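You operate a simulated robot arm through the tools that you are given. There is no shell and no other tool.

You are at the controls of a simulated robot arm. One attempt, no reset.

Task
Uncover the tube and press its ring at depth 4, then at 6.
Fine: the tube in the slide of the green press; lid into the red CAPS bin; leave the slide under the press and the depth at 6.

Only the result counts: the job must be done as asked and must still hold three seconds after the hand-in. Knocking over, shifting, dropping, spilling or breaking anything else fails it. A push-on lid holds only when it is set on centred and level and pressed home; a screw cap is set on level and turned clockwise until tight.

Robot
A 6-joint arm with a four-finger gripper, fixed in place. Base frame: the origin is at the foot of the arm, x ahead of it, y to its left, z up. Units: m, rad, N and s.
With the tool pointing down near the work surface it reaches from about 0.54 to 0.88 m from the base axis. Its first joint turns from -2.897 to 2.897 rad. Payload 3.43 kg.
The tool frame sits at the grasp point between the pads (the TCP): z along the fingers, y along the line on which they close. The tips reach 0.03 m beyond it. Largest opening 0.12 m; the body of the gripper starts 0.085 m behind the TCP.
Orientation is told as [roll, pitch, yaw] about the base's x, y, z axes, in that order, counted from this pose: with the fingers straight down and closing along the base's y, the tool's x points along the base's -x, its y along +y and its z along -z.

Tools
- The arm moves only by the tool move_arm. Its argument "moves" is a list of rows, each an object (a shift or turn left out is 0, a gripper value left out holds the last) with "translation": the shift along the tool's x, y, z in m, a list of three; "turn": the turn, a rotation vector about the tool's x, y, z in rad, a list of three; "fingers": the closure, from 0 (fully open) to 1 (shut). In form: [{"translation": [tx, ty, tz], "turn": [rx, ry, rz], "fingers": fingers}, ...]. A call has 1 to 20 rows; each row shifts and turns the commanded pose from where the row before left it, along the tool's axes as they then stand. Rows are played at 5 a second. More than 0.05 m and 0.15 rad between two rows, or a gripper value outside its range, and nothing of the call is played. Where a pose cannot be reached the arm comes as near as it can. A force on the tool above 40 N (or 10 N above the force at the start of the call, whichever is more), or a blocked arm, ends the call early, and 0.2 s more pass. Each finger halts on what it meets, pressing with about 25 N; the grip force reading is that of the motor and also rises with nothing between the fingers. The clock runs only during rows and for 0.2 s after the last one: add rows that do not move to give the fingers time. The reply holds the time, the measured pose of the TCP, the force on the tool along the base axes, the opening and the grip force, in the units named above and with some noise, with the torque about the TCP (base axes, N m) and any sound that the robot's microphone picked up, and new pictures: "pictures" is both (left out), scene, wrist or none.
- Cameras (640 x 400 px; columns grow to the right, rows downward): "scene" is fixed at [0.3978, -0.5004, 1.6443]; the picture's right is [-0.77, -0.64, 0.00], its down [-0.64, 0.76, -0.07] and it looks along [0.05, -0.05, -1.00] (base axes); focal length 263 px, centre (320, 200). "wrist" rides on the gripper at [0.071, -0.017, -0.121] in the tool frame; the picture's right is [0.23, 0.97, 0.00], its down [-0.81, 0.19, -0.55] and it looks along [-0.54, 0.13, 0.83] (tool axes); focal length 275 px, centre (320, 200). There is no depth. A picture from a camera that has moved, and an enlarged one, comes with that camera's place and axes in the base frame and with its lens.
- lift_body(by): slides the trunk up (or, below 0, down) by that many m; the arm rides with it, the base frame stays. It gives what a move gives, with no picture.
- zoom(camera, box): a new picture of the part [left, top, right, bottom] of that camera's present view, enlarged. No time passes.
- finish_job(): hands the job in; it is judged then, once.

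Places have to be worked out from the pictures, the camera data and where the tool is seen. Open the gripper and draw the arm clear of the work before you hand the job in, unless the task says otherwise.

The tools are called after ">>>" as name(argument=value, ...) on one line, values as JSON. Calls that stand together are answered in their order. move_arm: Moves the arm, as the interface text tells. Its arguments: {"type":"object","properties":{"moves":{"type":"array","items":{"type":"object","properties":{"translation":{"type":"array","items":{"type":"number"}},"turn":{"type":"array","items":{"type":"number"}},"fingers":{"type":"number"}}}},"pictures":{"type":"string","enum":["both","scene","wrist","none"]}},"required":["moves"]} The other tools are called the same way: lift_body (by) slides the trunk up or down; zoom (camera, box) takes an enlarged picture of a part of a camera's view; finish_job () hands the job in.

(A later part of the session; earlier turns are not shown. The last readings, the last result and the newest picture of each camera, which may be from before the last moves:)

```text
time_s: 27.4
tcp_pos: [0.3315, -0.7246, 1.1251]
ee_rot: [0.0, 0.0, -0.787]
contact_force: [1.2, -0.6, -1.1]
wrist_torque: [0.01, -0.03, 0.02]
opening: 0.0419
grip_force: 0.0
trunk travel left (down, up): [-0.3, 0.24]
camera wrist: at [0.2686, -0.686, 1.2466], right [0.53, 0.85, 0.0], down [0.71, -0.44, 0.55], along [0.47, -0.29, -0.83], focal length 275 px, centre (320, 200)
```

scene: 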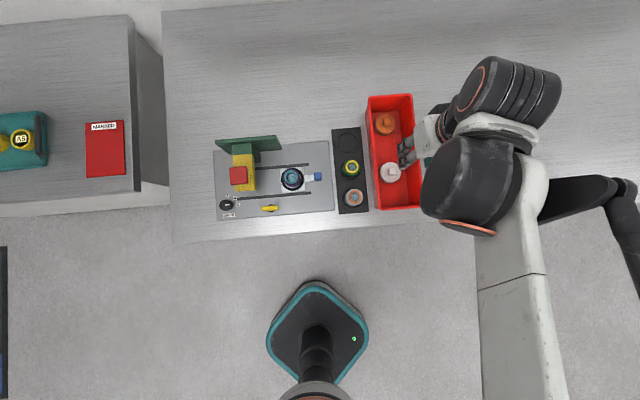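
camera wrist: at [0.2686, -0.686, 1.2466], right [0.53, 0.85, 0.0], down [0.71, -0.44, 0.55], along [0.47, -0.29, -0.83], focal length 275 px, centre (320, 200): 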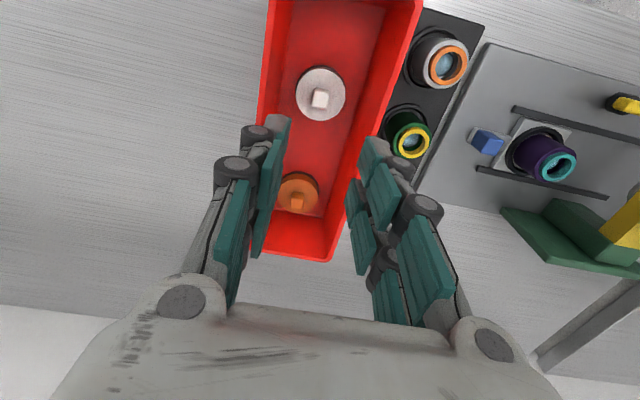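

The white lid rests flat in the bin beside nothing else. Next is the slide: I move above the blue handle (~(0.476, −0.585)) and turn the tool by +90° so the fingers close across the slide direction, keeping clear of the rack and press.

>>> move_arm(moves=[{"translation": [0, 0.04, 0]}, {"translation": [0, 0.04, 0]}, {"translation": [0, 0.04, 0]}, {"translation": [0, 0.04, 0]}, {"translation": [0, 0.04, 0]}, {"turn": [0, 0, -0.143]}, {"turn": [0, 0, -0.143]}, {"turn": [0, 0, -0.143]}, {"turn": [0, 0, -0.143]}, {"turn": [0, 0, -0.143]}, {"turn": [0, 0, -0.143]}, {"turn": [0, 0, -0.143]}, {"turn": [0, 0, -0.143]}, {"turn": [0, 0, -0.143]}, {"turn": [0, 0, -0.143]}, {"turn": [0, 0, -0.141]}, {"turn": [0, 0, 0]}])

```text
time_s: 31.0
tcp_pos: [0.4731, -0.5819, 1.1249]
ee_rot: [0.0, -0.001, 0.788]
contact_force: [-0.3, 0.2, -0.1]
wrist_torque: [0.01, 0.0, -0.03]
opening: 0.0416
grip_force: 0.1
trunk travel left (down, up): [-0.3, 0.24]
camera wrist: at [0.4338, -0.6447, 1.2463], right [-0.85, 0.52, 0.0], down [0.44, 0.71, 0.55], along [0.29, 0.47, -0.83], focal length 275 px, centre (320, 200)
```

scene: 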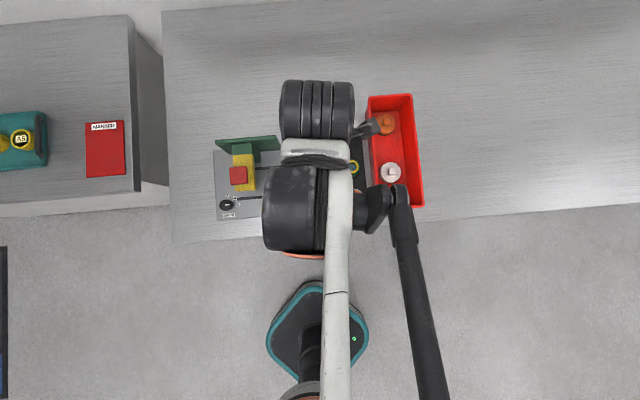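
wrist: 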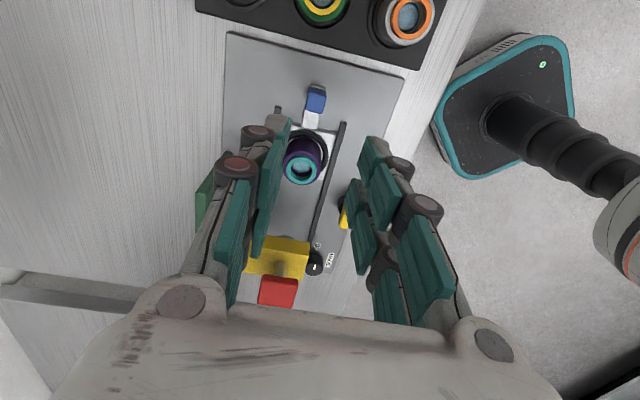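

>>> zoom(camera="wrist", box=[260, 60, 380, 200])

>>> zoom(camera="wrist", box=[230, 180, 370, 310])

```text
2.86 times, centred on (320, 130) of wrist
camera zoom: at [0.4338, -0.6447, 1.2463], right [-0.85, 0.52, 0.0], down [0.44, 0.71, 0.55], along [0.29, 0.47, -0.83], focal length 786 px, centre (320, 400)
```

zoom: 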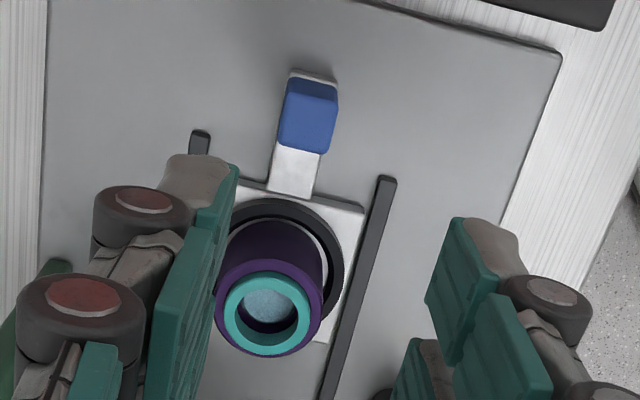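

```text
3.08 times, centred on (300, 245) of wrist
camera zoom: at [0.4338, -0.6447, 1.2463], right [-0.85, 0.52, 0.0], down [0.44, 0.71, 0.55], along [0.29, 0.47, -0.83], focal length 847 px, centre (382, 62)
```

zoom: 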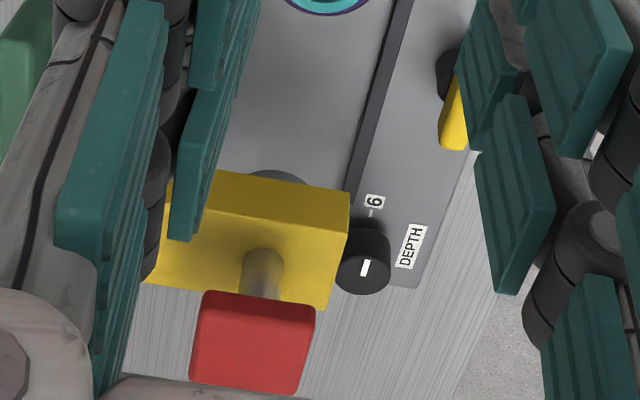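

Orientation reached. The blue handle is almost straight below the TCP; I step down to get a closer look before grasping it.

>>> move_arm(moves=[{"translation": [-0.001, 0, 0.04]}, {"translation": [0, 0, 0.04]}, {"translation": [0, 0, 0.035]}, {"translation": [0, 0, 0]}], pictures="wrist")

>>> zoom(camera="wrist", box=[250, 60, 390, 200])

```text
time_s: 32.0
tcp_pos: [0.4741, -0.5814, 1.0107]
ee_rot: [-0.001, -0.001, 0.786]
contact_force: [0.8, -0.5, 0.3]
wrist_torque: [-0.02, 0.0, -0.02]
opening: 0.0418
grip_force: 0.1
trunk travel left (down, up): [-0.3, 0.24]
camera wrist: at [0.4354, -0.6444, 1.1316], right [-0.85, 0.53, 0.0], down [0.44, 0.71, 0.55], along [0.29, 0.47, -0.83], focal length 275 px, centre (320, 200)
```

wrist: 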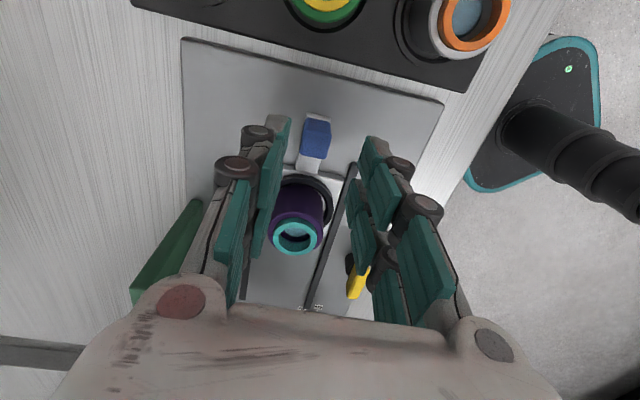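

```text
2.86 times, centred on (320, 130) of wrist
camera zoom: at [0.4354, -0.6444, 1.1316], right [-0.85, 0.53, 0.0], down [0.44, 0.71, 0.55], along [0.29, 0.47, -0.83], focal length 786 px, centre (320, 400)
```

zoom: 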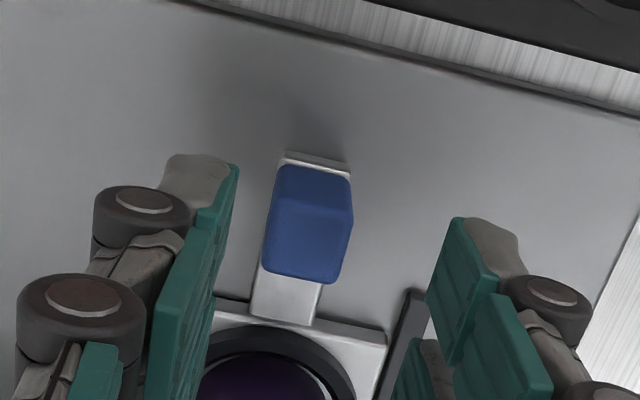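

The handle's top is at z≈0.945, centre ≈(0.478, −0.582), about 20 mm wide. I centre on it and descend to TCP z≈0.96 with fingers astride.

>>> move_arm(moves=[{"translation": [-0.004, -0.003, 0.015]}, {"translation": [0, 0, 0.02]}, {"translation": [0, 0, 0.015]}, {"translation": [0, 0, 0]}], pictures="wrist")

>>> zoom(camera="wrist", box=[250, 90, 390, 210])

```text
time_s: 33.0
tcp_pos: [0.4784, -0.5806, 0.9601]
ee_rot: [0.0, 0.0, 0.786]
contact_force: [0.1, -0.5, -0.1]
wrist_torque: [0.03, 0.03, 0.0]
opening: 0.0422
grip_force: 0.0
trunk travel left (down, up): [-0.3, 0.24]
camera wrist: at [0.4394, -0.6435, 1.0816], right [-0.85, 0.53, 0.0], down [0.44, 0.71, 0.55], along [0.29, 0.47, -0.83], focal length 275 px, centre (320, 200)
```

wrist: 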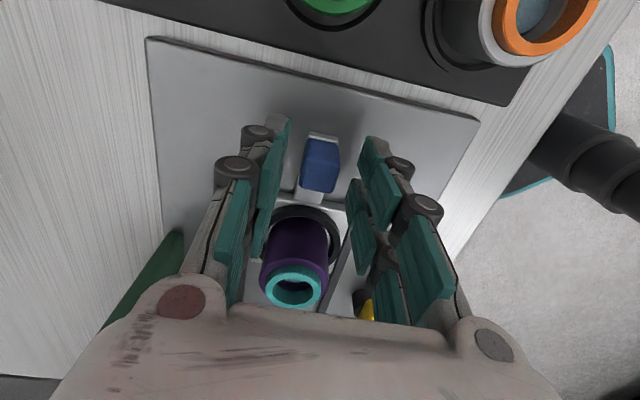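

```text
3.33 times, centred on (320, 150) of wrist
camera zoom: at [0.4394, -0.6435, 1.0816], right [-0.85, 0.53, 0.0], down [0.44, 0.71, 0.55], along [0.29, 0.47, -0.83], focal length 918 px, centre (320, 367)
```

zoom: 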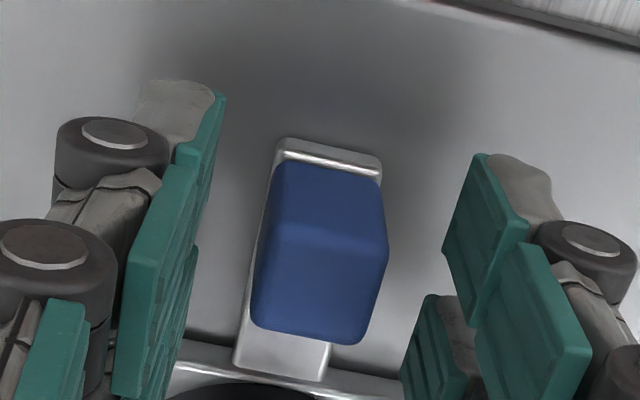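

The handle is centred between the prongs. I close on it.

>>> move_arm(moves=[{"fingers": 0.8}, {"fingers": 1.0}, {"fingers": 1.0}], pictures="none")

```text
time_s: 33.8
tcp_pos: [0.4786, -0.5821, 0.9595]
ee_rot: [0.0, 0.001, 0.785]
contact_force: [6.1, -6.3, 2.5]
wrist_torque: [-0.29, -0.24, -0.01]
opening: 0.0199
grip_force: 44.9
trunk travel left (down, up): [-0.3, 0.24]
```

Gripped at 0.020; a −v side load of ~9 N shows I'm slightly off-centre. I shift 1.5 mm to relax it.

>>> move_arm(moves=[{"translation": [0, -0.0015, 0]}, {"translation": [0, 0, 0]}], pictures="none")

```text
time_s: 34.4
tcp_pos: [0.4786, -0.5822, 0.9603]
ee_rot: [0.003, 0.0, 0.782]
contact_force: [-2.0, 2.6, -1.6]
wrist_torque: [0.07, 0.22, 0.0]
opening: 0.0199
grip_force: 44.5
trunk travel left (down, up): [-0.3, 0.24]
```

Nearly balanced. Now a small test push of 5 mm in +u (tool −x) to see whether the slide moves freely.

>>> move_arm(moves=[{"translation": [-0.0025, 0.0003, 0]}, {"translation": [-0.0025, 0, 0]}, {"translation": [0, 0, 0]}], pictures="wrist")

```text
time_s: 35.2
tcp_pos: [0.4827, -0.5788, 0.9609]
ee_rot: [0.0, 0.001, 0.784]
contact_force: [-5.1, 1.6, 0.9]
wrist_torque: [-0.06, 0.18, -0.13]
opening: 0.0197
grip_force: 45.4
trunk travel left (down, up): [-0.3, 0.24]
camera wrist: at [0.4435, -0.6406, 1.0817], right [-0.85, 0.53, 0.0], down [0.44, 0.71, 0.55], along [0.29, 0.47, -0.83], focal length 275 px, centre (320, 200)
```

wrist: 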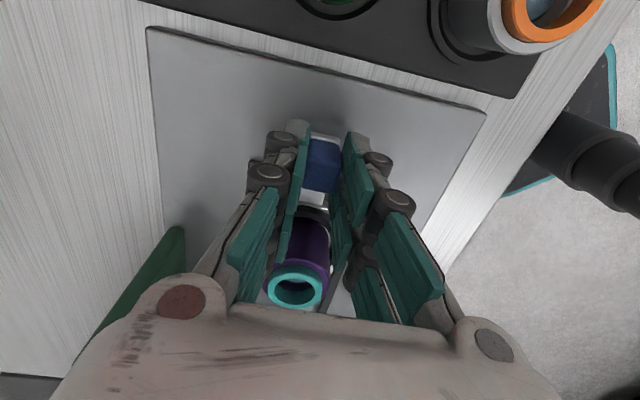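

The slide moves with only ~2.5 N, so it isn't locked. I continue in +u in small steps.

>>> move_arm(moves=[{"translation": [-0.006, 0.0004, 0]}, {"translation": [-0.006, 0, 0]}, {"translation": [-0.006, 0, 0]}, {"translation": [-0.006, 0, 0]}, {"translation": [-0.006, 0, 0]}, {"translation": [0, 0, 0]}], pictures="wrist")

```text
time_s: 36.6
tcp_pos: [0.5044, -0.5559, 0.9606]
ee_rot: [0.0, 0.0, 0.785]
contact_force: [1.3, -1.0, 5.7]
wrist_torque: [-0.05, 0.03, -0.03]
opening: 0.02
grip_force: 44.8
trunk travel left (down, up): [-0.3, 0.24]
camera wrist: at [0.465, -0.619, 1.0817], right [-0.85, 0.53, 0.0], down [0.44, 0.71, 0.55], along [0.29, 0.47, -0.83], focal length 275 px, centre (320, 200)
```

wrist: 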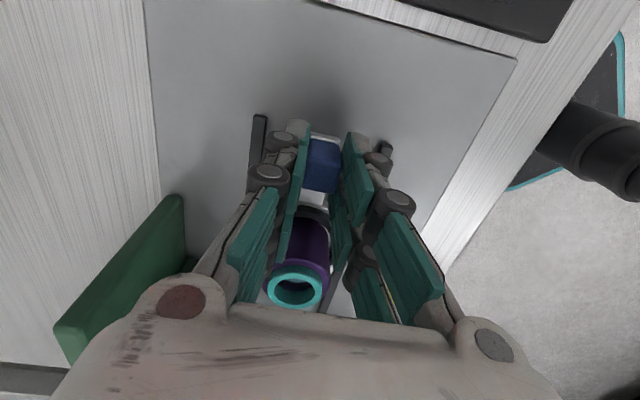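

>>> move_arm(moves=[{"translation": [-0.006, 0, 0]}, {"translation": [-0.006, 0, 0]}, {"translation": [-0.006, 0, 0]}, {"translation": [-0.006, 0, 0]}, {"translation": [-0.006, 0, 0]}, {"translation": [-0.006, 0, 0]}, {"translation": [-0.006, 0, 0]}, {"translation": [0, 0, 0]}])

```text
time_s: 38.4
tcp_pos: [0.5331, -0.5267, 0.9602]
ee_rot: [0.0, 0.002, 0.787]
contact_force: [2.4, -0.9, 6.6]
wrist_torque: [-0.08, 0.0, -0.15]
opening: 0.0194
grip_force: 45.6
trunk travel left (down, up): [-0.3, 0.24]
camera wrist: at [0.4948, -0.5893, 1.0817], right [-0.85, 0.53, 0.0], down [0.44, 0.71, 0.55], along [0.29, 0.47, -0.83], focal length 275 px, centre (320, 200)
```

scene: 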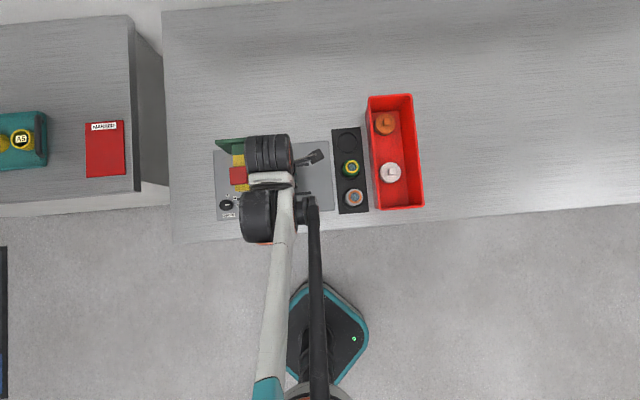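
wrist: 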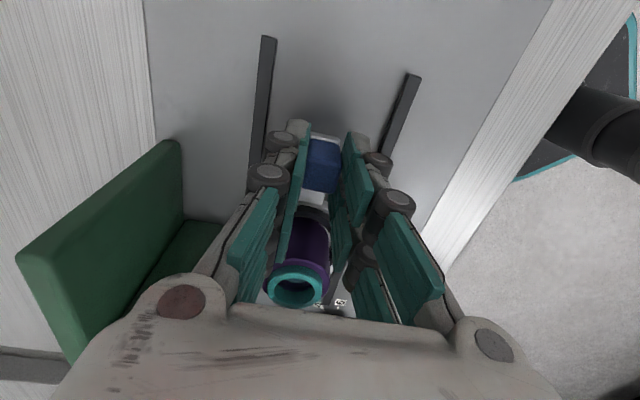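

Smooth so far: the tube is at about u≈0.072, press axis at ≈0.103. I continue with finer steps watching for the end stop.

>>> move_arm(moves=[{"translation": [-0.004, 0, -0.0005]}, {"translation": [-0.004, 0, 0]}, {"translation": [-0.004, 0, 0]}, {"translation": [-0.004, 0, 0]}, {"translation": [0, 0, 0]}], pictures="none")

>>> move_arm(moves=[{"translation": [-0.003, 0, 0]}, {"translation": [-0.003, 0, 0]}, {"translation": [0, 0, 0]}], pictures="wrist")

```text
time_s: 39.6
tcp_pos: [0.5445, -0.5161, 0.9601]
ee_rot: [-0.001, 0.0, 0.787]
contact_force: [-1.5, 1.3, -3.8]
wrist_torque: [0.01, 0.11, -0.1]
opening: 0.02
grip_force: 44.6
trunk travel left (down, up): [-0.3, 0.24]
```

```text
time_s: 40.4
tcp_pos: [0.549, -0.5117, 0.9609]
ee_rot: [0.001, 0.001, 0.785]
contact_force: [-4.3, 3.3, -6.3]
wrist_torque: [0.02, 0.17, -0.07]
opening: 0.0201
grip_force: 44.7
trunk travel left (down, up): [-0.3, 0.24]
camera wrist: at [0.5103, -0.574, 1.0817], right [-0.85, 0.53, 0.0], down [0.44, 0.71, 0.55], along [0.29, 0.47, -0.83], focal length 275 px, centre (320, 200)
```

wrist: 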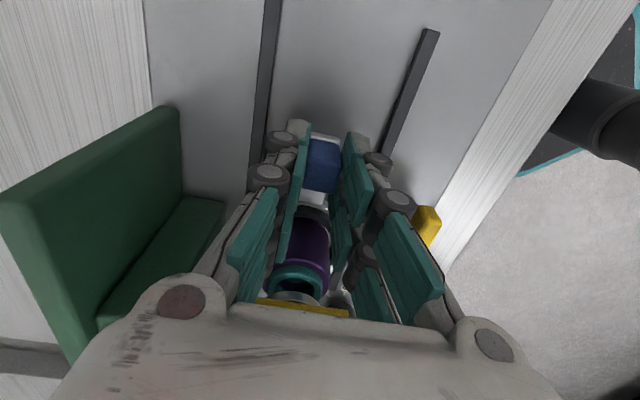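

>>> move_arm(moves=[{"translation": [-0.002, 0, 0.0004]}, {"translation": [-0.002, 0, 0]}, {"translation": [0, 0, 0]}], pictures="none")

>>> move_arm(moves=[{"translation": [-0.002, 0, 0]}, {"translation": [-0.002, 0, 0]}, {"translation": [0, 0, 0]}], pictures="wrist")

```text
time_s: 41.2
tcp_pos: [0.5508, -0.5092, 0.9606]
ee_rot: [0.0, 0.0, 0.786]
contact_force: [-1.6, 2.1, -1.1]
wrist_torque: [0.08, 0.12, 0.03]
opening: 0.02
grip_force: 45.3
trunk travel left (down, up): [-0.3, 0.24]
```

```text
time_s: 42.0
tcp_pos: [0.5542, -0.5067, 0.9612]
ee_rot: [0.001, 0.0, 0.785]
contact_force: [0.0, 1.2, 3.3]
wrist_torque: [0.06, -0.05, 0.05]
opening: 0.0199
grip_force: 45.7
trunk travel left (down, up): [-0.3, 0.24]
camera wrist: at [0.5159, -0.5682, 1.0817], right [-0.85, 0.53, 0.0], down [0.44, 0.71, 0.55], along [0.29, 0.47, -0.83], focal length 275 px, centre (320, 200)
```

wrist: 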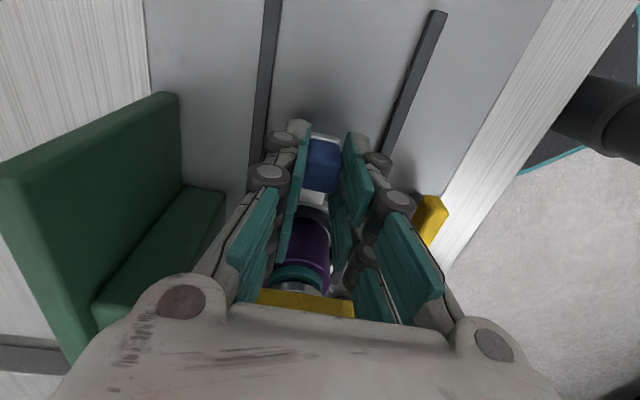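

>>> zoom(camera="wrist", box=[240, 200, 380, 330])

>>> zoom(camera="scene", box=[200, 120, 340, 230])

```text
3.08 times, centred on (310, 265) of wrist
camera zoom: at [0.5159, -0.5682, 1.0817], right [-0.85, 0.53, 0.0], down [0.44, 0.71, 0.55], along [0.29, 0.47, -0.83], focal length 847 px, centre (351, 0)
```

zoom: 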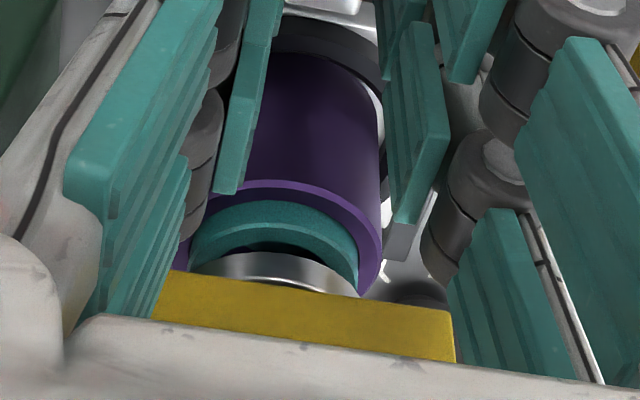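

```text
3.64 times, centred on (270, 175) of scene
camera zoom: at [0.3978, -0.5004, 1.6443], right [-0.77, -0.64, 0.0], down [-0.64, 0.76, -0.07], along [0.05, -0.05, -1.0], focal length 956 px, centre (502, 291)
```

zoom: 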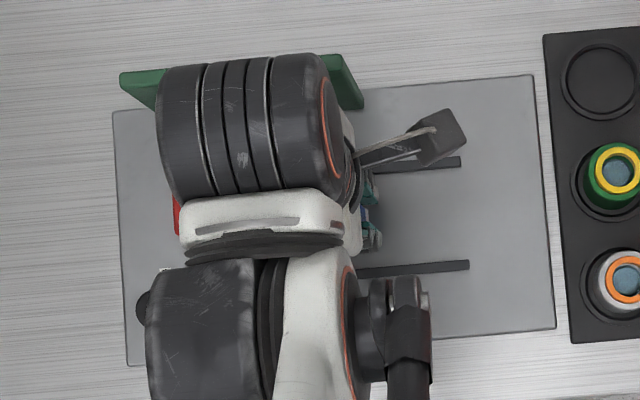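

The silver ram head is now above the teal ring. I advance 2 mm at a time to find the end stop.

>>> move_arm(moves=[{"translation": [-0.002, 0, 0]}, {"translation": [0, 0, 0]}], pictures="none")

>>> move_arm(moves=[{"translation": [-0.002, 0, 0]}, {"translation": [0, 0, 0]}], pictures="wrist")

```text
time_s: 42.6
tcp_pos: [0.5555, -0.5052, 0.9609]
ee_rot: [0.001, 0.0, 0.786]
contact_force: [1.5, -1.2, 8.5]
wrist_torque: [0.11, -0.18, 0.01]
opening: 0.0198
grip_force: 45.0
trunk travel left (down, up): [-0.3, 0.24]
```

```text
time_s: 43.2
tcp_pos: [0.5565, -0.5047, 0.9614]
ee_rot: [0.0, 0.001, 0.784]
contact_force: [0.1, -8.3, 9.9]
wrist_torque: [0.13, -0.48, 0.2]
opening: 0.0196
grip_force: 45.5
trunk travel left (down, up): [-0.3, 0.24]
camera wrist: at [0.5176, -0.5663, 1.0817], right [-0.85, 0.53, 0.0], down [0.44, 0.71, 0.55], along [0.29, 0.47, -0.83], focal length 275 px, centre (320, 200)
```

wrist: 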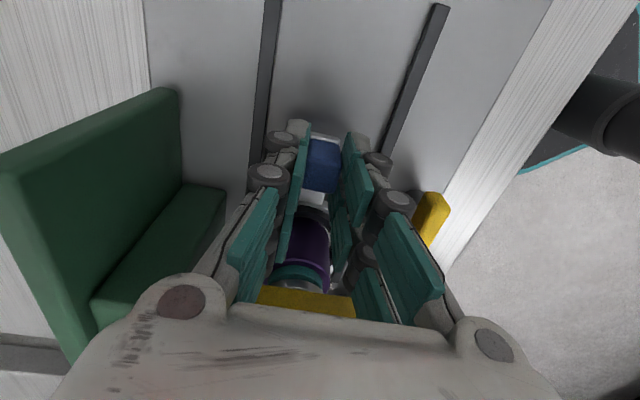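

Resistance appears (≈6 N) and motion lags: likely the end stop at ~0.11 m travel. One more 1.5 mm to confirm.

>>> move_arm(moves=[{"translation": [-0.0015, 0, 0]}, {"translation": [0, 0, 0]}], pictures="none")

```text
time_s: 43.8
tcp_pos: [0.5574, -0.5039, 0.9599]
ee_rot: [-0.001, 0.0, 0.781]
contact_force: [-6.1, -17.5, 11.3]
wrist_torque: [-0.22, -0.41, 0.3]
opening: 0.0198
grip_force: 44.9
trunk travel left (down, up): [-0.3, 0.24]
```

Hard stop confirmed (≈17 N). I relieve the push by 2 mm without pulling the slide back, then open the fingers and rise.

>>> move_arm(moves=[{"translation": [0.002, 0, 0]}, {"translation": [0, 0, 0]}], pictures="none")

>>> move_arm(moves=[{"fingers": 0.8}, {"fingers": 0.65}, {"fingers": 0.65}], pictures="wrist")

```text
time_s: 44.4
tcp_pos: [0.5577, -0.5045, 0.96]
ee_rot: [0.0, 0.0, 0.786]
contact_force: [-1.6, -17.3, 16.7]
wrist_torque: [-0.68, 0.65, -0.09]
opening: 0.0197
grip_force: 44.9
trunk travel left (down, up): [-0.3, 0.24]
```

```text
time_s: 45.2
tcp_pos: [0.5562, -0.503, 0.9588]
ee_rot: [-0.002, -0.002, 0.786]
contact_force: [-8.2, -8.3, 1.7]
wrist_torque: [0.85, -0.84, 0.08]
opening: 0.0419
grip_force: 0.0
trunk travel left (down, up): [-0.3, 0.24]
camera wrist: at [0.5175, -0.5662, 1.0812], right [-0.85, 0.53, 0.0], down [0.44, 0.71, 0.55], along [0.29, 0.47, -0.83], focal length 275 px, centre (320, 200)
```

wrist: 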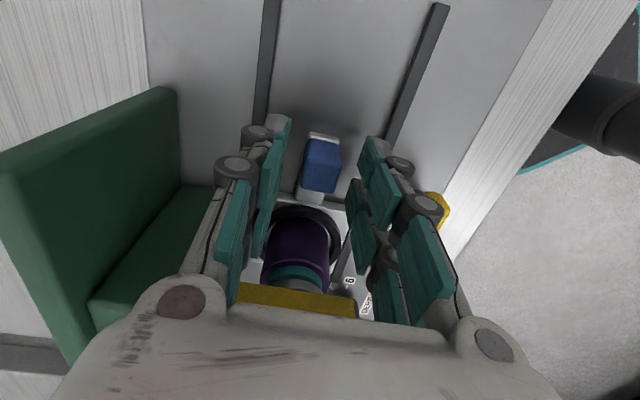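

After opening, a residual −u force of ~12 N with torque means the gripper body (about 0.1 m above the TCP) is touching the press, so that "stop" was my own body contact. I back off in −u at once.

>>> move_arm(moves=[{"translation": [0.002, 0, 0]}, {"translation": [0.003, 0, 0]}, {"translation": [0, 0, 0]}])

>>> zoom(camera="wrist", box=[230, 90, 410, 320])

```text
time_s: 46.0
tcp_pos: [0.5546, -0.5064, 0.9606]
ee_rot: [-0.001, 0.001, 0.784]
contact_force: [0.1, -0.8, -0.5]
wrist_torque: [0.0, 0.02, -0.02]
opening: 0.0423
grip_force: 0.0
trunk travel left (down, up): [-0.3, 0.24]
camera wrist: at [0.5154, -0.569, 1.0813], right [-0.85, 0.53, 0.0], down [0.44, 0.71, 0.55], along [0.29, 0.47, -0.83], focal length 275 px, centre (320, 200)
```

scene: 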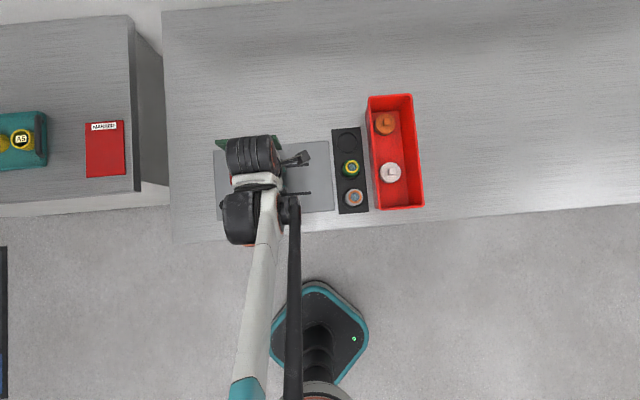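
wrist: 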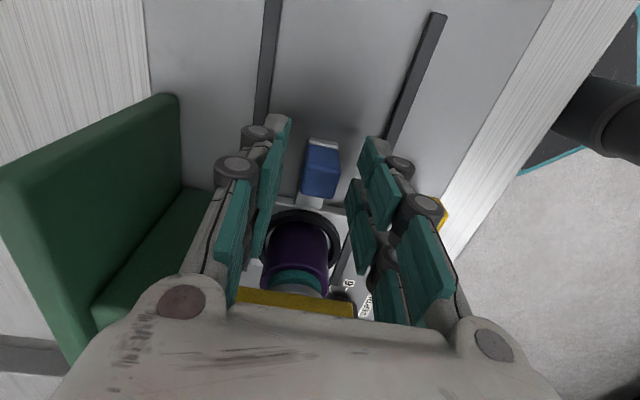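

```text
1.74 times, centred on (320, 205) of wrist
camera zoom: at [0.5154, -0.569, 1.0813], right [-0.85, 0.53, 0.0], down [0.44, 0.71, 0.55], along [0.29, 0.47, -0.83], focal length 479 px, centre (320, 191)
```

zoom: 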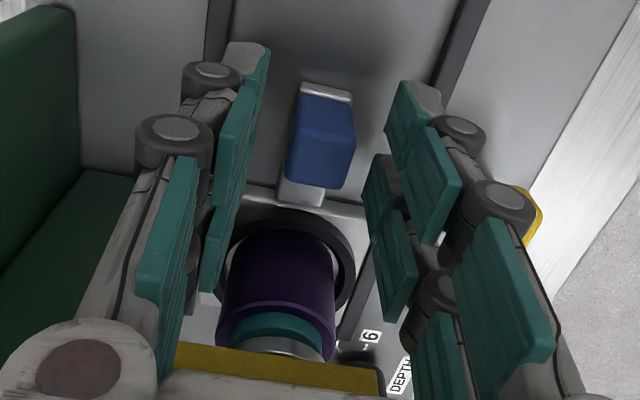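

Contact is gone. I move another 15 mm back and rise to inspect how far the slide has gone.

>>> move_arm(moves=[{"translation": [0.008, 0, 0]}, {"translation": [0.007, 0, 0]}, {"translation": [0, 0, -0.03]}, {"translation": [0, 0, -0.04]}, {"translation": [0.02, 0, -0.04]}, {"translation": [0.03, 0, -0.03]}, {"translation": [0, 0, 0]}])

>>> zoom(camera="wrist", box=[230, 60, 410, 320])

```text
time_s: 47.6
tcp_pos: [0.508, -0.5543, 1.101]
ee_rot: [0.0, 0.001, 0.785]
contact_force: [-0.3, 0.3, 0.1]
wrist_torque: [-0.01, -0.01, 0.0]
opening: 0.0421
grip_force: 0.0
trunk travel left (down, up): [-0.3, 0.24]
camera wrist: at [0.4685, -0.6164, 1.2219], right [-0.85, 0.53, 0.0], down [0.44, 0.71, 0.55], along [0.29, 0.47, -0.83], focal length 275 px, centre (320, 200)
```

scene: 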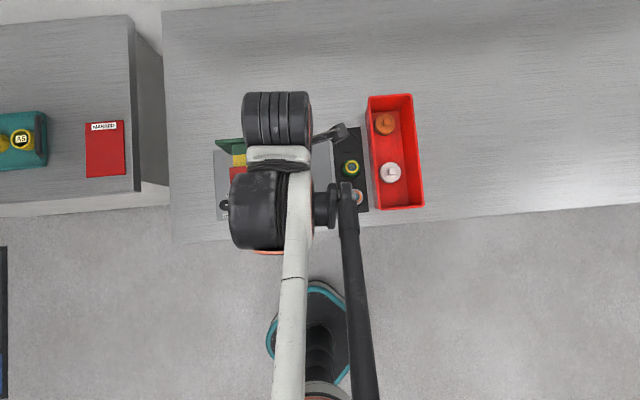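
wrist: 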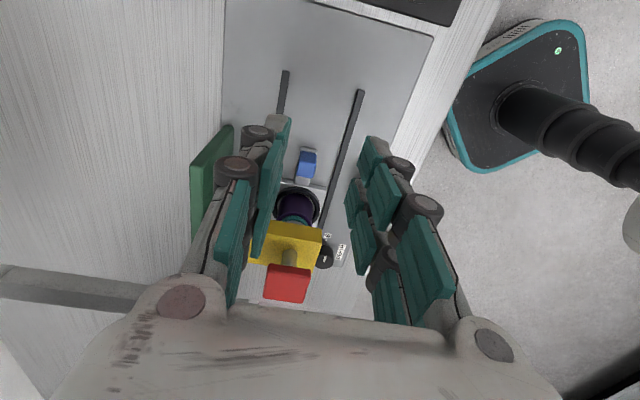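

```text
1.54 times, centred on (320, 190) of wrist
camera zoom: at [0.4685, -0.6164, 1.2219], right [-0.85, 0.53, 0.0], down [0.44, 0.71, 0.55], along [0.29, 0.47, -0.83], focal length 424 px, centre (320, 215)
```

zoom: 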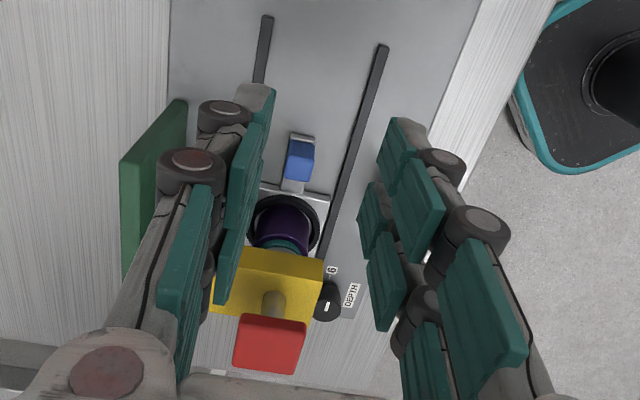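

I'll check the slide's end stop by pushing the handle from behind with closed fingers, which keeps the gripper body ~35 mm away from the press. First close and descend behind the handle.

>>> move_arm(moves=[{"translation": [-0.0127, 0.001, 0], "fingers": 1.0}, {"translation": [0, 0, 0.04], "fingers": 1.0}, {"translation": [0, 0, 0.04]}, {"translation": [0, 0, 0.035]}, {"translation": [0, 0, 0.024]}, {"translation": [0, 0, 0]}], pictures="wrist")

>>> zoom(camera="wrist", box=[230, 60, 410, 320])

```text
time_s: 49.0
tcp_pos: [0.5164, -0.5426, 0.9603]
ee_rot: [0.0, 0.0, 0.785]
contact_force: [0.1, -0.2, 0.3]
wrist_torque: [0.01, 0.0, 0.01]
opening: 0.0002
grip_force: 25.1
trunk travel left (down, up): [-0.3, 0.24]
camera wrist: at [0.4771, -0.6054, 1.0825], right [-0.85, 0.53, 0.0], down [0.44, 0.71, 0.55], along [0.29, 0.47, -0.83], focal length 275 px, centre (320, 200)
```

wrist: 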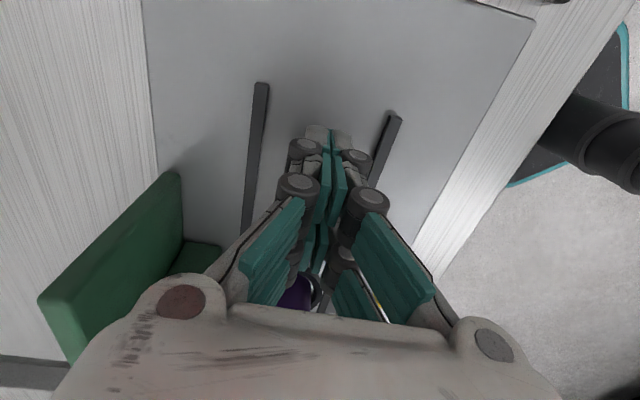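

```text
1.54 times, centred on (320, 190) of wrist
camera zoom: at [0.4771, -0.6054, 1.0825], right [-0.85, 0.53, 0.0], down [0.44, 0.71, 0.55], along [0.29, 0.47, -0.83], focal length 424 px, centre (320, 215)
```

zoom: 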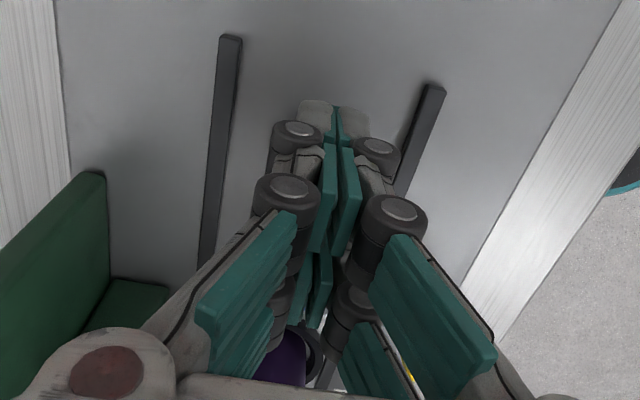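

Closed fingers sit behind the handle. I advance in +u with force monitoring.

>>> move_arm(moves=[{"translation": [-0.005, 0, 0]}, {"translation": [-0.005, 0, 0]}, {"translation": [-0.004, 0, 0]}, {"translation": [0, 0, 0]}], pictures="none")

>>> move_arm(moves=[{"translation": [-0.002, 0, 0]}, {"translation": [-0.002, 0, 0]}, {"translation": [0, 0, 0]}], pictures="none")

>>> move_arm(moves=[{"translation": [-0.002, 0, 0]}, {"translation": [0, 0, 0]}], pictures="none")

```text
time_s: 50.0
tcp_pos: [0.5254, -0.5324, 0.9612]
ee_rot: [0.001, -0.001, 0.784]
contact_force: [0.4, -0.1, 0.0]
wrist_torque: [0.01, -0.01, 0.0]
opening: 0.0
grip_force: 25.5
trunk travel left (down, up): [-0.3, 0.24]
```

```text
time_s: 50.8
tcp_pos: [0.529, -0.5303, 0.9615]
ee_rot: [-0.001, 0.001, 0.786]
contact_force: [0.5, 0.7, -0.2]
wrist_torque: [-0.02, 0.0, 0.03]
opening: 0.0
grip_force: 25.2
trunk travel left (down, up): [-0.3, 0.24]
```

```text
time_s: 51.4
tcp_pos: [0.5311, -0.5291, 0.9612]
ee_rot: [0.0, 0.0, 0.785]
contact_force: [0.5, -0.1, 1.3]
wrist_torque: [0.0, 0.03, -0.03]
opening: 0.0
grip_force: 24.6
trunk travel left (down, up): [-0.3, 0.24]
```

>>> move_arm(moves=[{"translation": [-0.002, 0, 0]}, {"translation": [-0.002, 0, 0]}, {"translation": [0, 0, 0]}], pictures="none")

>>> move_arm(moves=[{"translation": [-0.002, 0, 0]}, {"translation": [-0.002, 0, 0]}, {"translation": [0, 0, 0]}], pictures="none")

>>> zoom(camera="wrist", box=[230, 60, 410, 320])

```text
time_s: 52.2
tcp_pos: [0.5317, -0.529, 0.9614]
ee_rot: [0.002, 0.002, 0.784]
contact_force: [-19.0, -12.2, -2.8]
wrist_torque: [-0.34, 0.37, 0.14]
opening: 0.006
grip_force: 33.0
trunk travel left (down, up): [-0.3, 0.24]
```

```text
time_s: 52.8
tcp_pos: [0.5317, -0.5285, 0.9604]
ee_rot: [0.002, 0.007, 0.781]
contact_force: [-17.5, -14.3, -0.7]
wrist_torque: [-0.32, 0.2, 0.08]
opening: 0.0059
grip_force: 33.2
trunk travel left (down, up): [-0.3, 0.24]
stopped in row 2: the force on the tool passed its limit at 42 N (the readings are from after the stop); the commanded pose is now the measured one
```

```text
1.54 times, centred on (320, 190) of wrist
camera zoom: at [0.4921, -0.5901, 1.083], right [-0.85, 0.53, 0.0], down [0.44, 0.71, 0.55], along [0.29, 0.47, -0.84], focal length 424 px, centre (320, 215)
```

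zoom: 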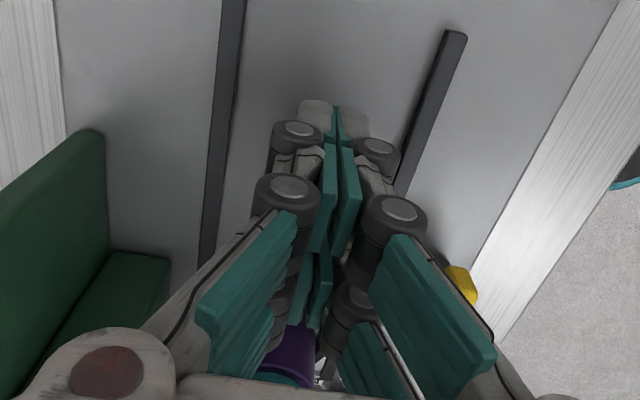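

42 N at the fingertips with no further motion: the slide is already against its real end stop. I back away and rise, then go to the dial.

>>> move_arm(moves=[{"translation": [0.005, 0, 0]}, {"translation": [0.01, 0, 0]}, {"translation": [0.01, 0, -0.02]}, {"translation": [0.01, 0, -0.04]}, {"translation": [0.01, 0, -0.04]}, {"translation": [0, 0, -0.04]}, {"translation": [0, 0, 0]}])

>>> zoom(camera="wrist", box=[230, 60, 410, 320])

```text
time_s: 54.4
tcp_pos: [0.5036, -0.556, 1.1018]
ee_rot: [0.0, 0.005, 0.782]
contact_force: [-0.4, -0.4, 0.2]
wrist_torque: [-0.01, 0.02, -0.03]
opening: 0.0
grip_force: 33.6
trunk travel left (down, up): [-0.3, 0.24]
camera wrist: at [0.4644, -0.6191, 1.2231], right [-0.85, 0.53, 0.0], down [0.44, 0.71, 0.55], along [0.29, 0.47, -0.84], focal length 275 px, centre (320, 200)
```

scene: 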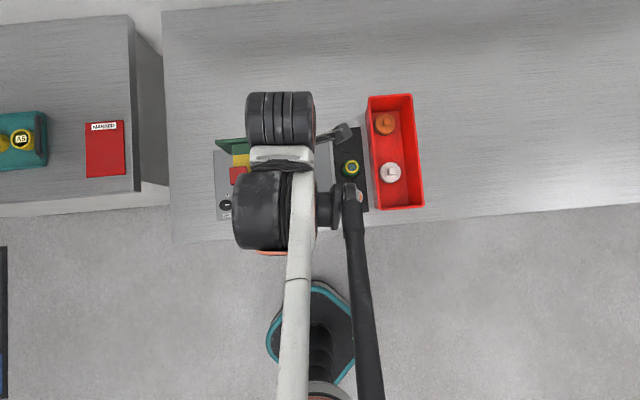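
wrist: 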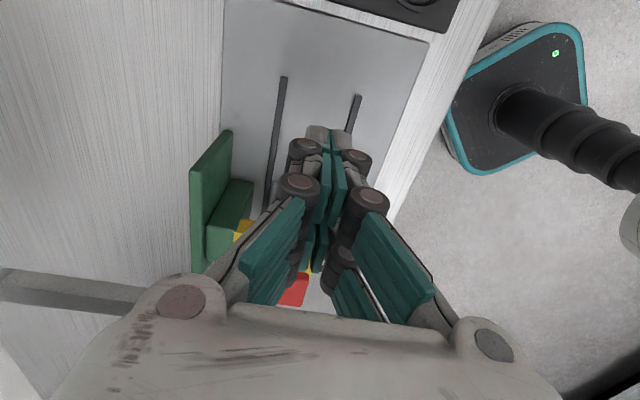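

```text
1.54 times, centred on (320, 190) of wrist
camera zoom: at [0.4644, -0.6191, 1.2231], right [-0.85, 0.53, 0.0], down [0.44, 0.71, 0.55], along [0.29, 0.47, -0.84], focal length 424 px, centre (320, 215)
```

zoom: 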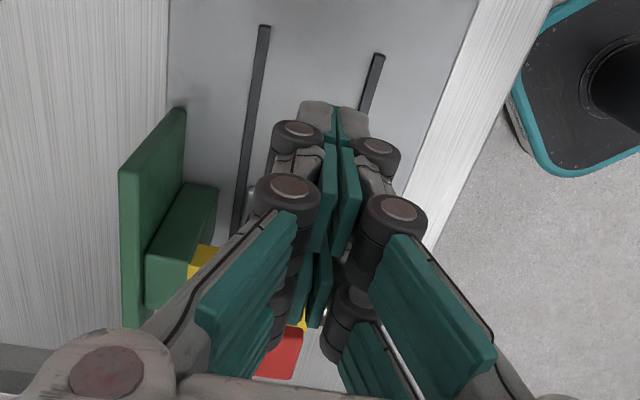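

Now I rise and rotate the tool to yaw −90°, the orientation from which I can turn the dial +45° (6→4) while staying clear of the press.

>>> move_arm(moves=[{"translation": [0, 0, -0.045]}, {"turn": [0, 0, 0.1473], "fingers": 0.5}, {"turn": [0, 0, 0.1473]}, {"turn": [0, 0, 0.1473]}, {"turn": [0, 0, 0.1473]}, {"turn": [0, 0, 0.1473]}, {"turn": [0, 0, 0.1473]}, {"turn": [0, 0, 0.1473]}, {"turn": [0, 0, 0.1473]}, {"turn": [0, 0, 0.1473]}, {"turn": [0, 0, 0.1473]}, {"turn": [0, 0, 0.1473]}, {"turn": [0, 0, 0.1473]}, {"turn": [0, 0, 0.1473]}, {"turn": [0, 0, 0.1473]}, {"turn": [0, 0, 0.1473]}, {"turn": [0, 0, 0.1473]}, {"turn": [0, 0, 0]}])

```text
time_s: 58.1
tcp_pos: [0.5028, -0.5574, 1.1457]
ee_rot: [-0.004, -0.005, -1.574]
contact_force: [0.6, 0.1, 0.3]
wrist_torque: [0.01, 0.03, 0.03]
opening: 0.0602
grip_force: 0.0
trunk travel left (down, up): [-0.3, 0.24]
camera wrist: at [0.4862, -0.4851, 1.2675], right [0.97, 0.23, 0.0], down [0.19, -0.81, 0.55], along [0.12, -0.54, -0.83], focal length 275 px, centre (320, 200)
```

scene: 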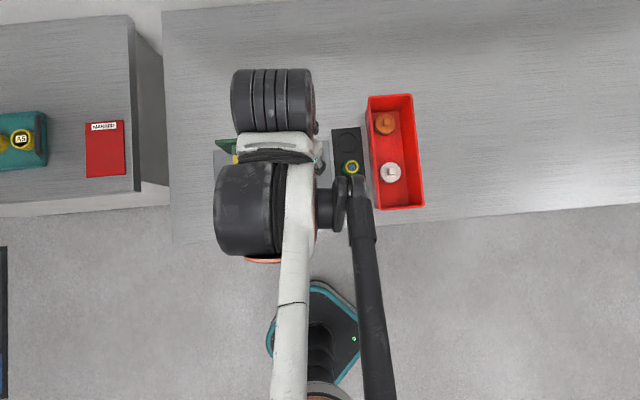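
wrist: 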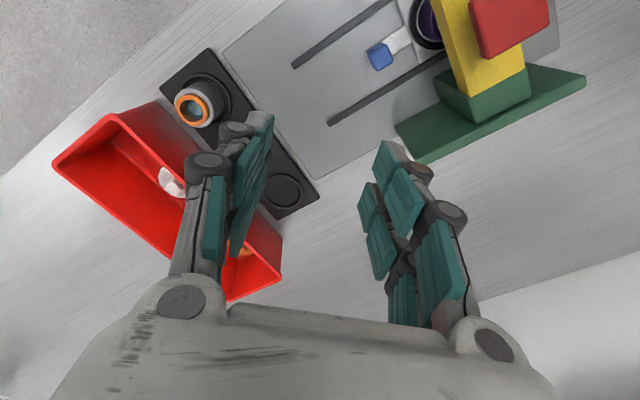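

>>> move_arm(moves=[{"translation": [0.0328, 0.0198, 0]}, {"translation": [0.0328, 0.0198, 0]}, {"translation": [0.0328, 0.0198, 0]}, {"translation": [0.0328, 0.0198, 0]}, {"translation": [0.0328, 0.0198, 0]}, {"translation": [0.0325, 0.02, 0]}, {"translation": [0, 0, 0.03]}, {"translation": [0, 0, 0]}])

>>> zoom(camera="wrist", box=[240, 50, 400, 180])

```text
time_s: 60.0
tcp_pos: [0.6213, -0.3602, 1.1146]
ee_rot: [-0.005, -0.004, -1.573]
contact_force: [0.2, 0.3, 0.2]
wrist_torque: [-0.02, -0.03, -0.02]
opening: 0.0599
grip_force: 0.0
trunk travel left (down, up): [-0.3, 0.24]
camera wrist: at [0.6052, -0.2875, 1.2368], right [0.97, 0.23, 0.0], down [0.19, -0.81, 0.55], along [0.12, -0.54, -0.83], focal length 275 px, centre (320, 200)
```

scene: 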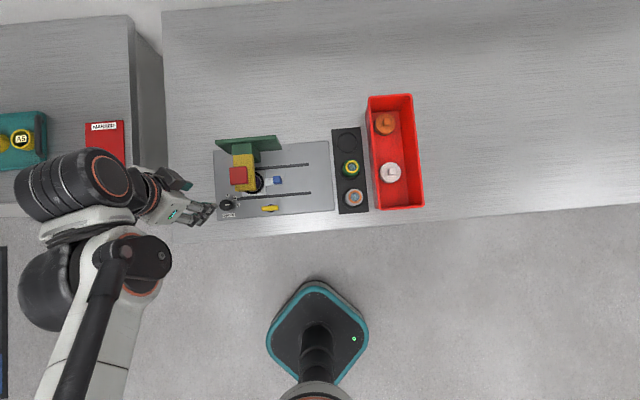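
wrist: 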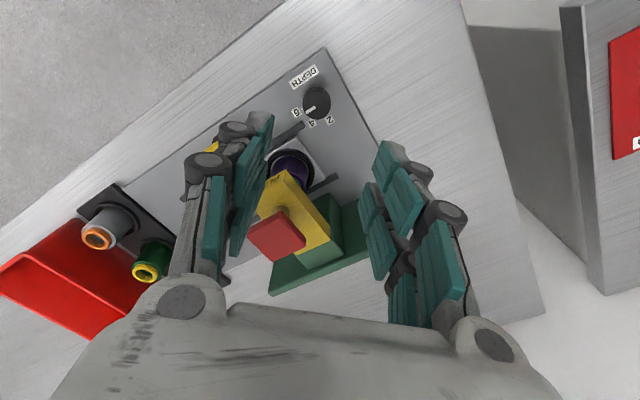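

```text
3.08 times, centred on (320, 115) of wrist
camera zoom: at [0.6052, -0.2875, 1.2368], right [0.97, 0.23, 0.0], down [0.19, -0.81, 0.55], along [0.12, -0.54, -0.83], focal length 847 px, centre (320, 462)
```

zoom: 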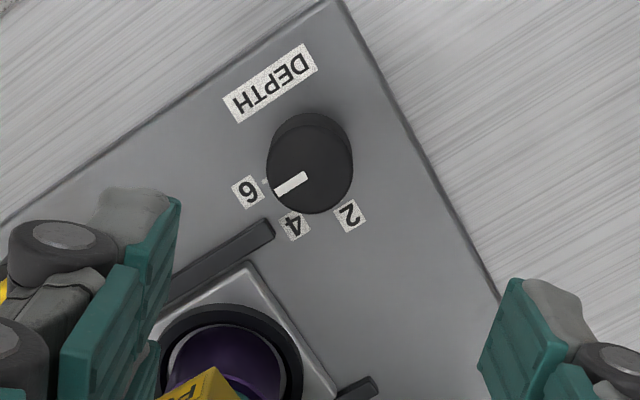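

The dial reads 6, and the "4" tick is 45° away. Combining views, the dial centre is about (0.618, −0.365), top z≈0.94. I shift and descend to check alignment again.

>>> move_arm(moves=[{"translation": [-0.0046, -0.0033, 0.03]}, {"translation": [0, 0, 0.035]}, {"translation": [0, 0, 0.03]}, {"translation": [0, 0, 0]}], pictures="wrist")

>>> zoom(camera="wrist", box=[240, 60, 400, 190])

>>> zoom(camera="scene", box=[190, 120, 350, 230])

```text
time_s: 61.0
tcp_pos: [0.6188, -0.3637, 1.0204]
ee_rot: [-0.004, -0.002, -1.573]
contact_force: [-0.9, 0.5, 0.2]
wrist_torque: [-0.02, 0.02, -0.01]
opening: 0.06
grip_force: 0.0
trunk travel left (down, up): [-0.3, 0.24]
camera wrist: at [0.602, -0.2928, 1.1414], right [0.97, 0.23, 0.0], down [0.19, -0.81, 0.55], along [0.12, -0.54, -0.83], focal length 275 px, centre (320, 200)
```

wrist: 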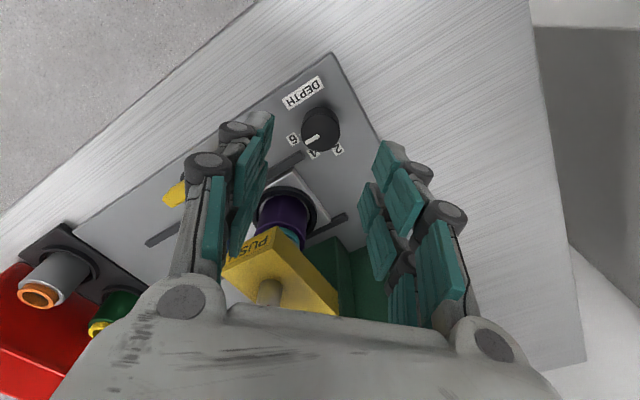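

```text
3.08 times, centred on (320, 125) of wrist
camera zoom: at [0.602, -0.2928, 1.1414], right [0.97, 0.23, 0.0], down [0.19, -0.81, 0.55], along [0.12, -0.54, -0.83], focal length 847 px, centre (320, 431)
```

zoom: 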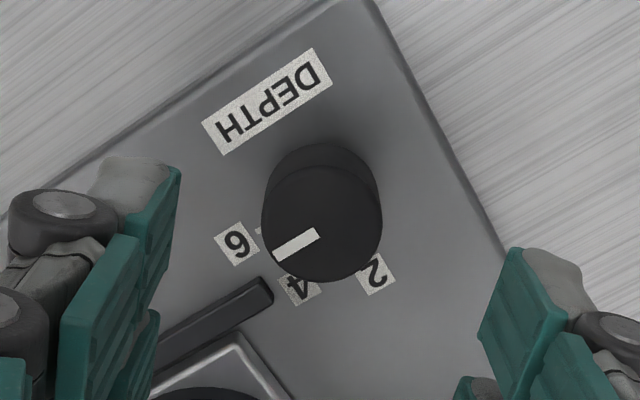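

```text
3.64 times, centred on (270, 175) of scene
camera zoom: at [0.3978, -0.5004, 1.6443], right [-0.77, -0.64, 0.0], down [-0.64, 0.76, -0.07], along [0.05, -0.05, -1.0], focal length 956 px, centre (502, 291)
```

zoom: 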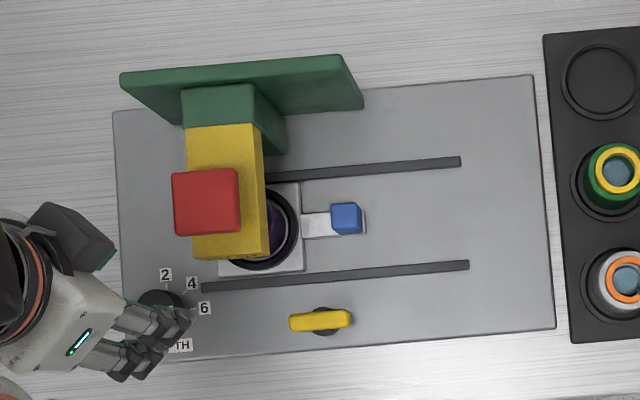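

The handle has travelled 0.110 m and the tube sits under the press. The dial (≈30 mm wide) is centred under the tool, so I narrow to 45 mm and descend to grip its upper part.

>>> move_arm(moves=[{"translation": [0, 0, 0.025], "fingers": 0.625}, {"translation": [0, 0, 0.02], "fingers": 0.625}, {"translation": [0, 0, 0.012]}, {"translation": [0, 0, 0]}], pictures="wrist")

>>> zoom(camera="wrist", box=[240, 80, 400, 210])

```text
time_s: 62.0
tcp_pos: [0.6182, -0.3649, 0.9632]
ee_rot: [-0.003, -0.004, -1.574]
contact_force: [-0.3, -0.2, -0.5]
wrist_torque: [0.03, 0.01, -0.02]
opening: 0.0451
grip_force: 0.0
trunk travel left (down, up): [-0.3, 0.24]
camera wrist: at [0.6014, -0.2932, 1.084], right [0.97, 0.23, 0.0], down [0.19, -0.81, 0.55], along [0.12, -0.54, -0.83], focal length 275 px, centre (320, 200)
```

wrist: 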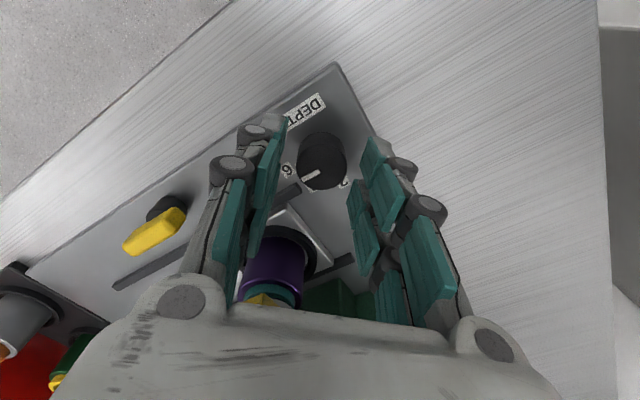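

```text
3.08 times, centred on (320, 145) of wrist
camera zoom: at [0.6014, -0.2932, 1.084], right [0.97, 0.23, 0.0], down [0.19, -0.81, 0.55], along [0.12, -0.54, -0.83], focal length 847 px, centre (320, 369)
```

zoom: 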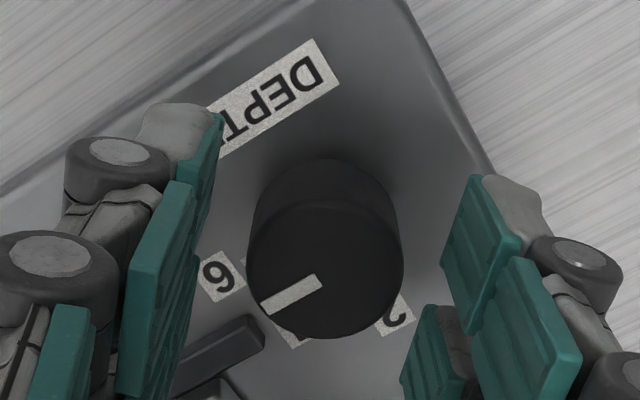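

Dial centred within ~1 mm (top z≈0.941). I lower 7 mm more and close on it.

>>> move_arm(moves=[{"translation": [0, 0.001, 0.007]}, {"translation": [0, 0, 0]}, {"fingers": 0.75}, {"fingers": 0.9}, {"fingers": 0.9}, {"fingers": 0.9}], pictures="wrist")

```text
time_s: 63.4
tcp_pos: [0.6179, -0.3647, 0.9559]
ee_rot: [-0.002, -0.003, -1.574]
contact_force: [-2.7, 1.2, -2.5]
wrist_torque: [0.02, 0.05, 0.07]
opening: 0.0282
grip_force: 44.9
trunk travel left (down, up): [-0.3, 0.24]
camera wrist: at [0.6022, -0.2937, 1.0773], right [0.97, 0.23, 0.0], down [0.19, -0.81, 0.55], along [0.12, -0.54, -0.83], focal length 275 px, centre (320, 200)
```

wrist: 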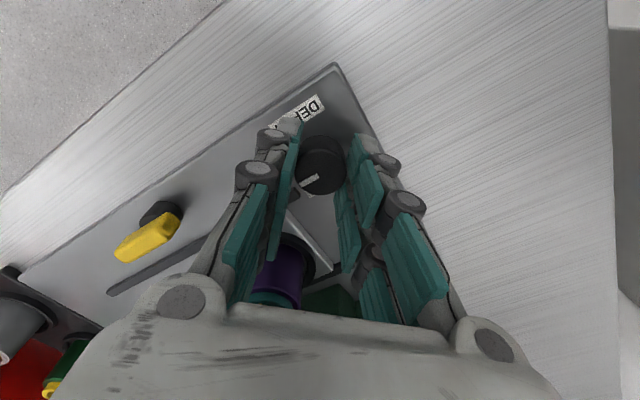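

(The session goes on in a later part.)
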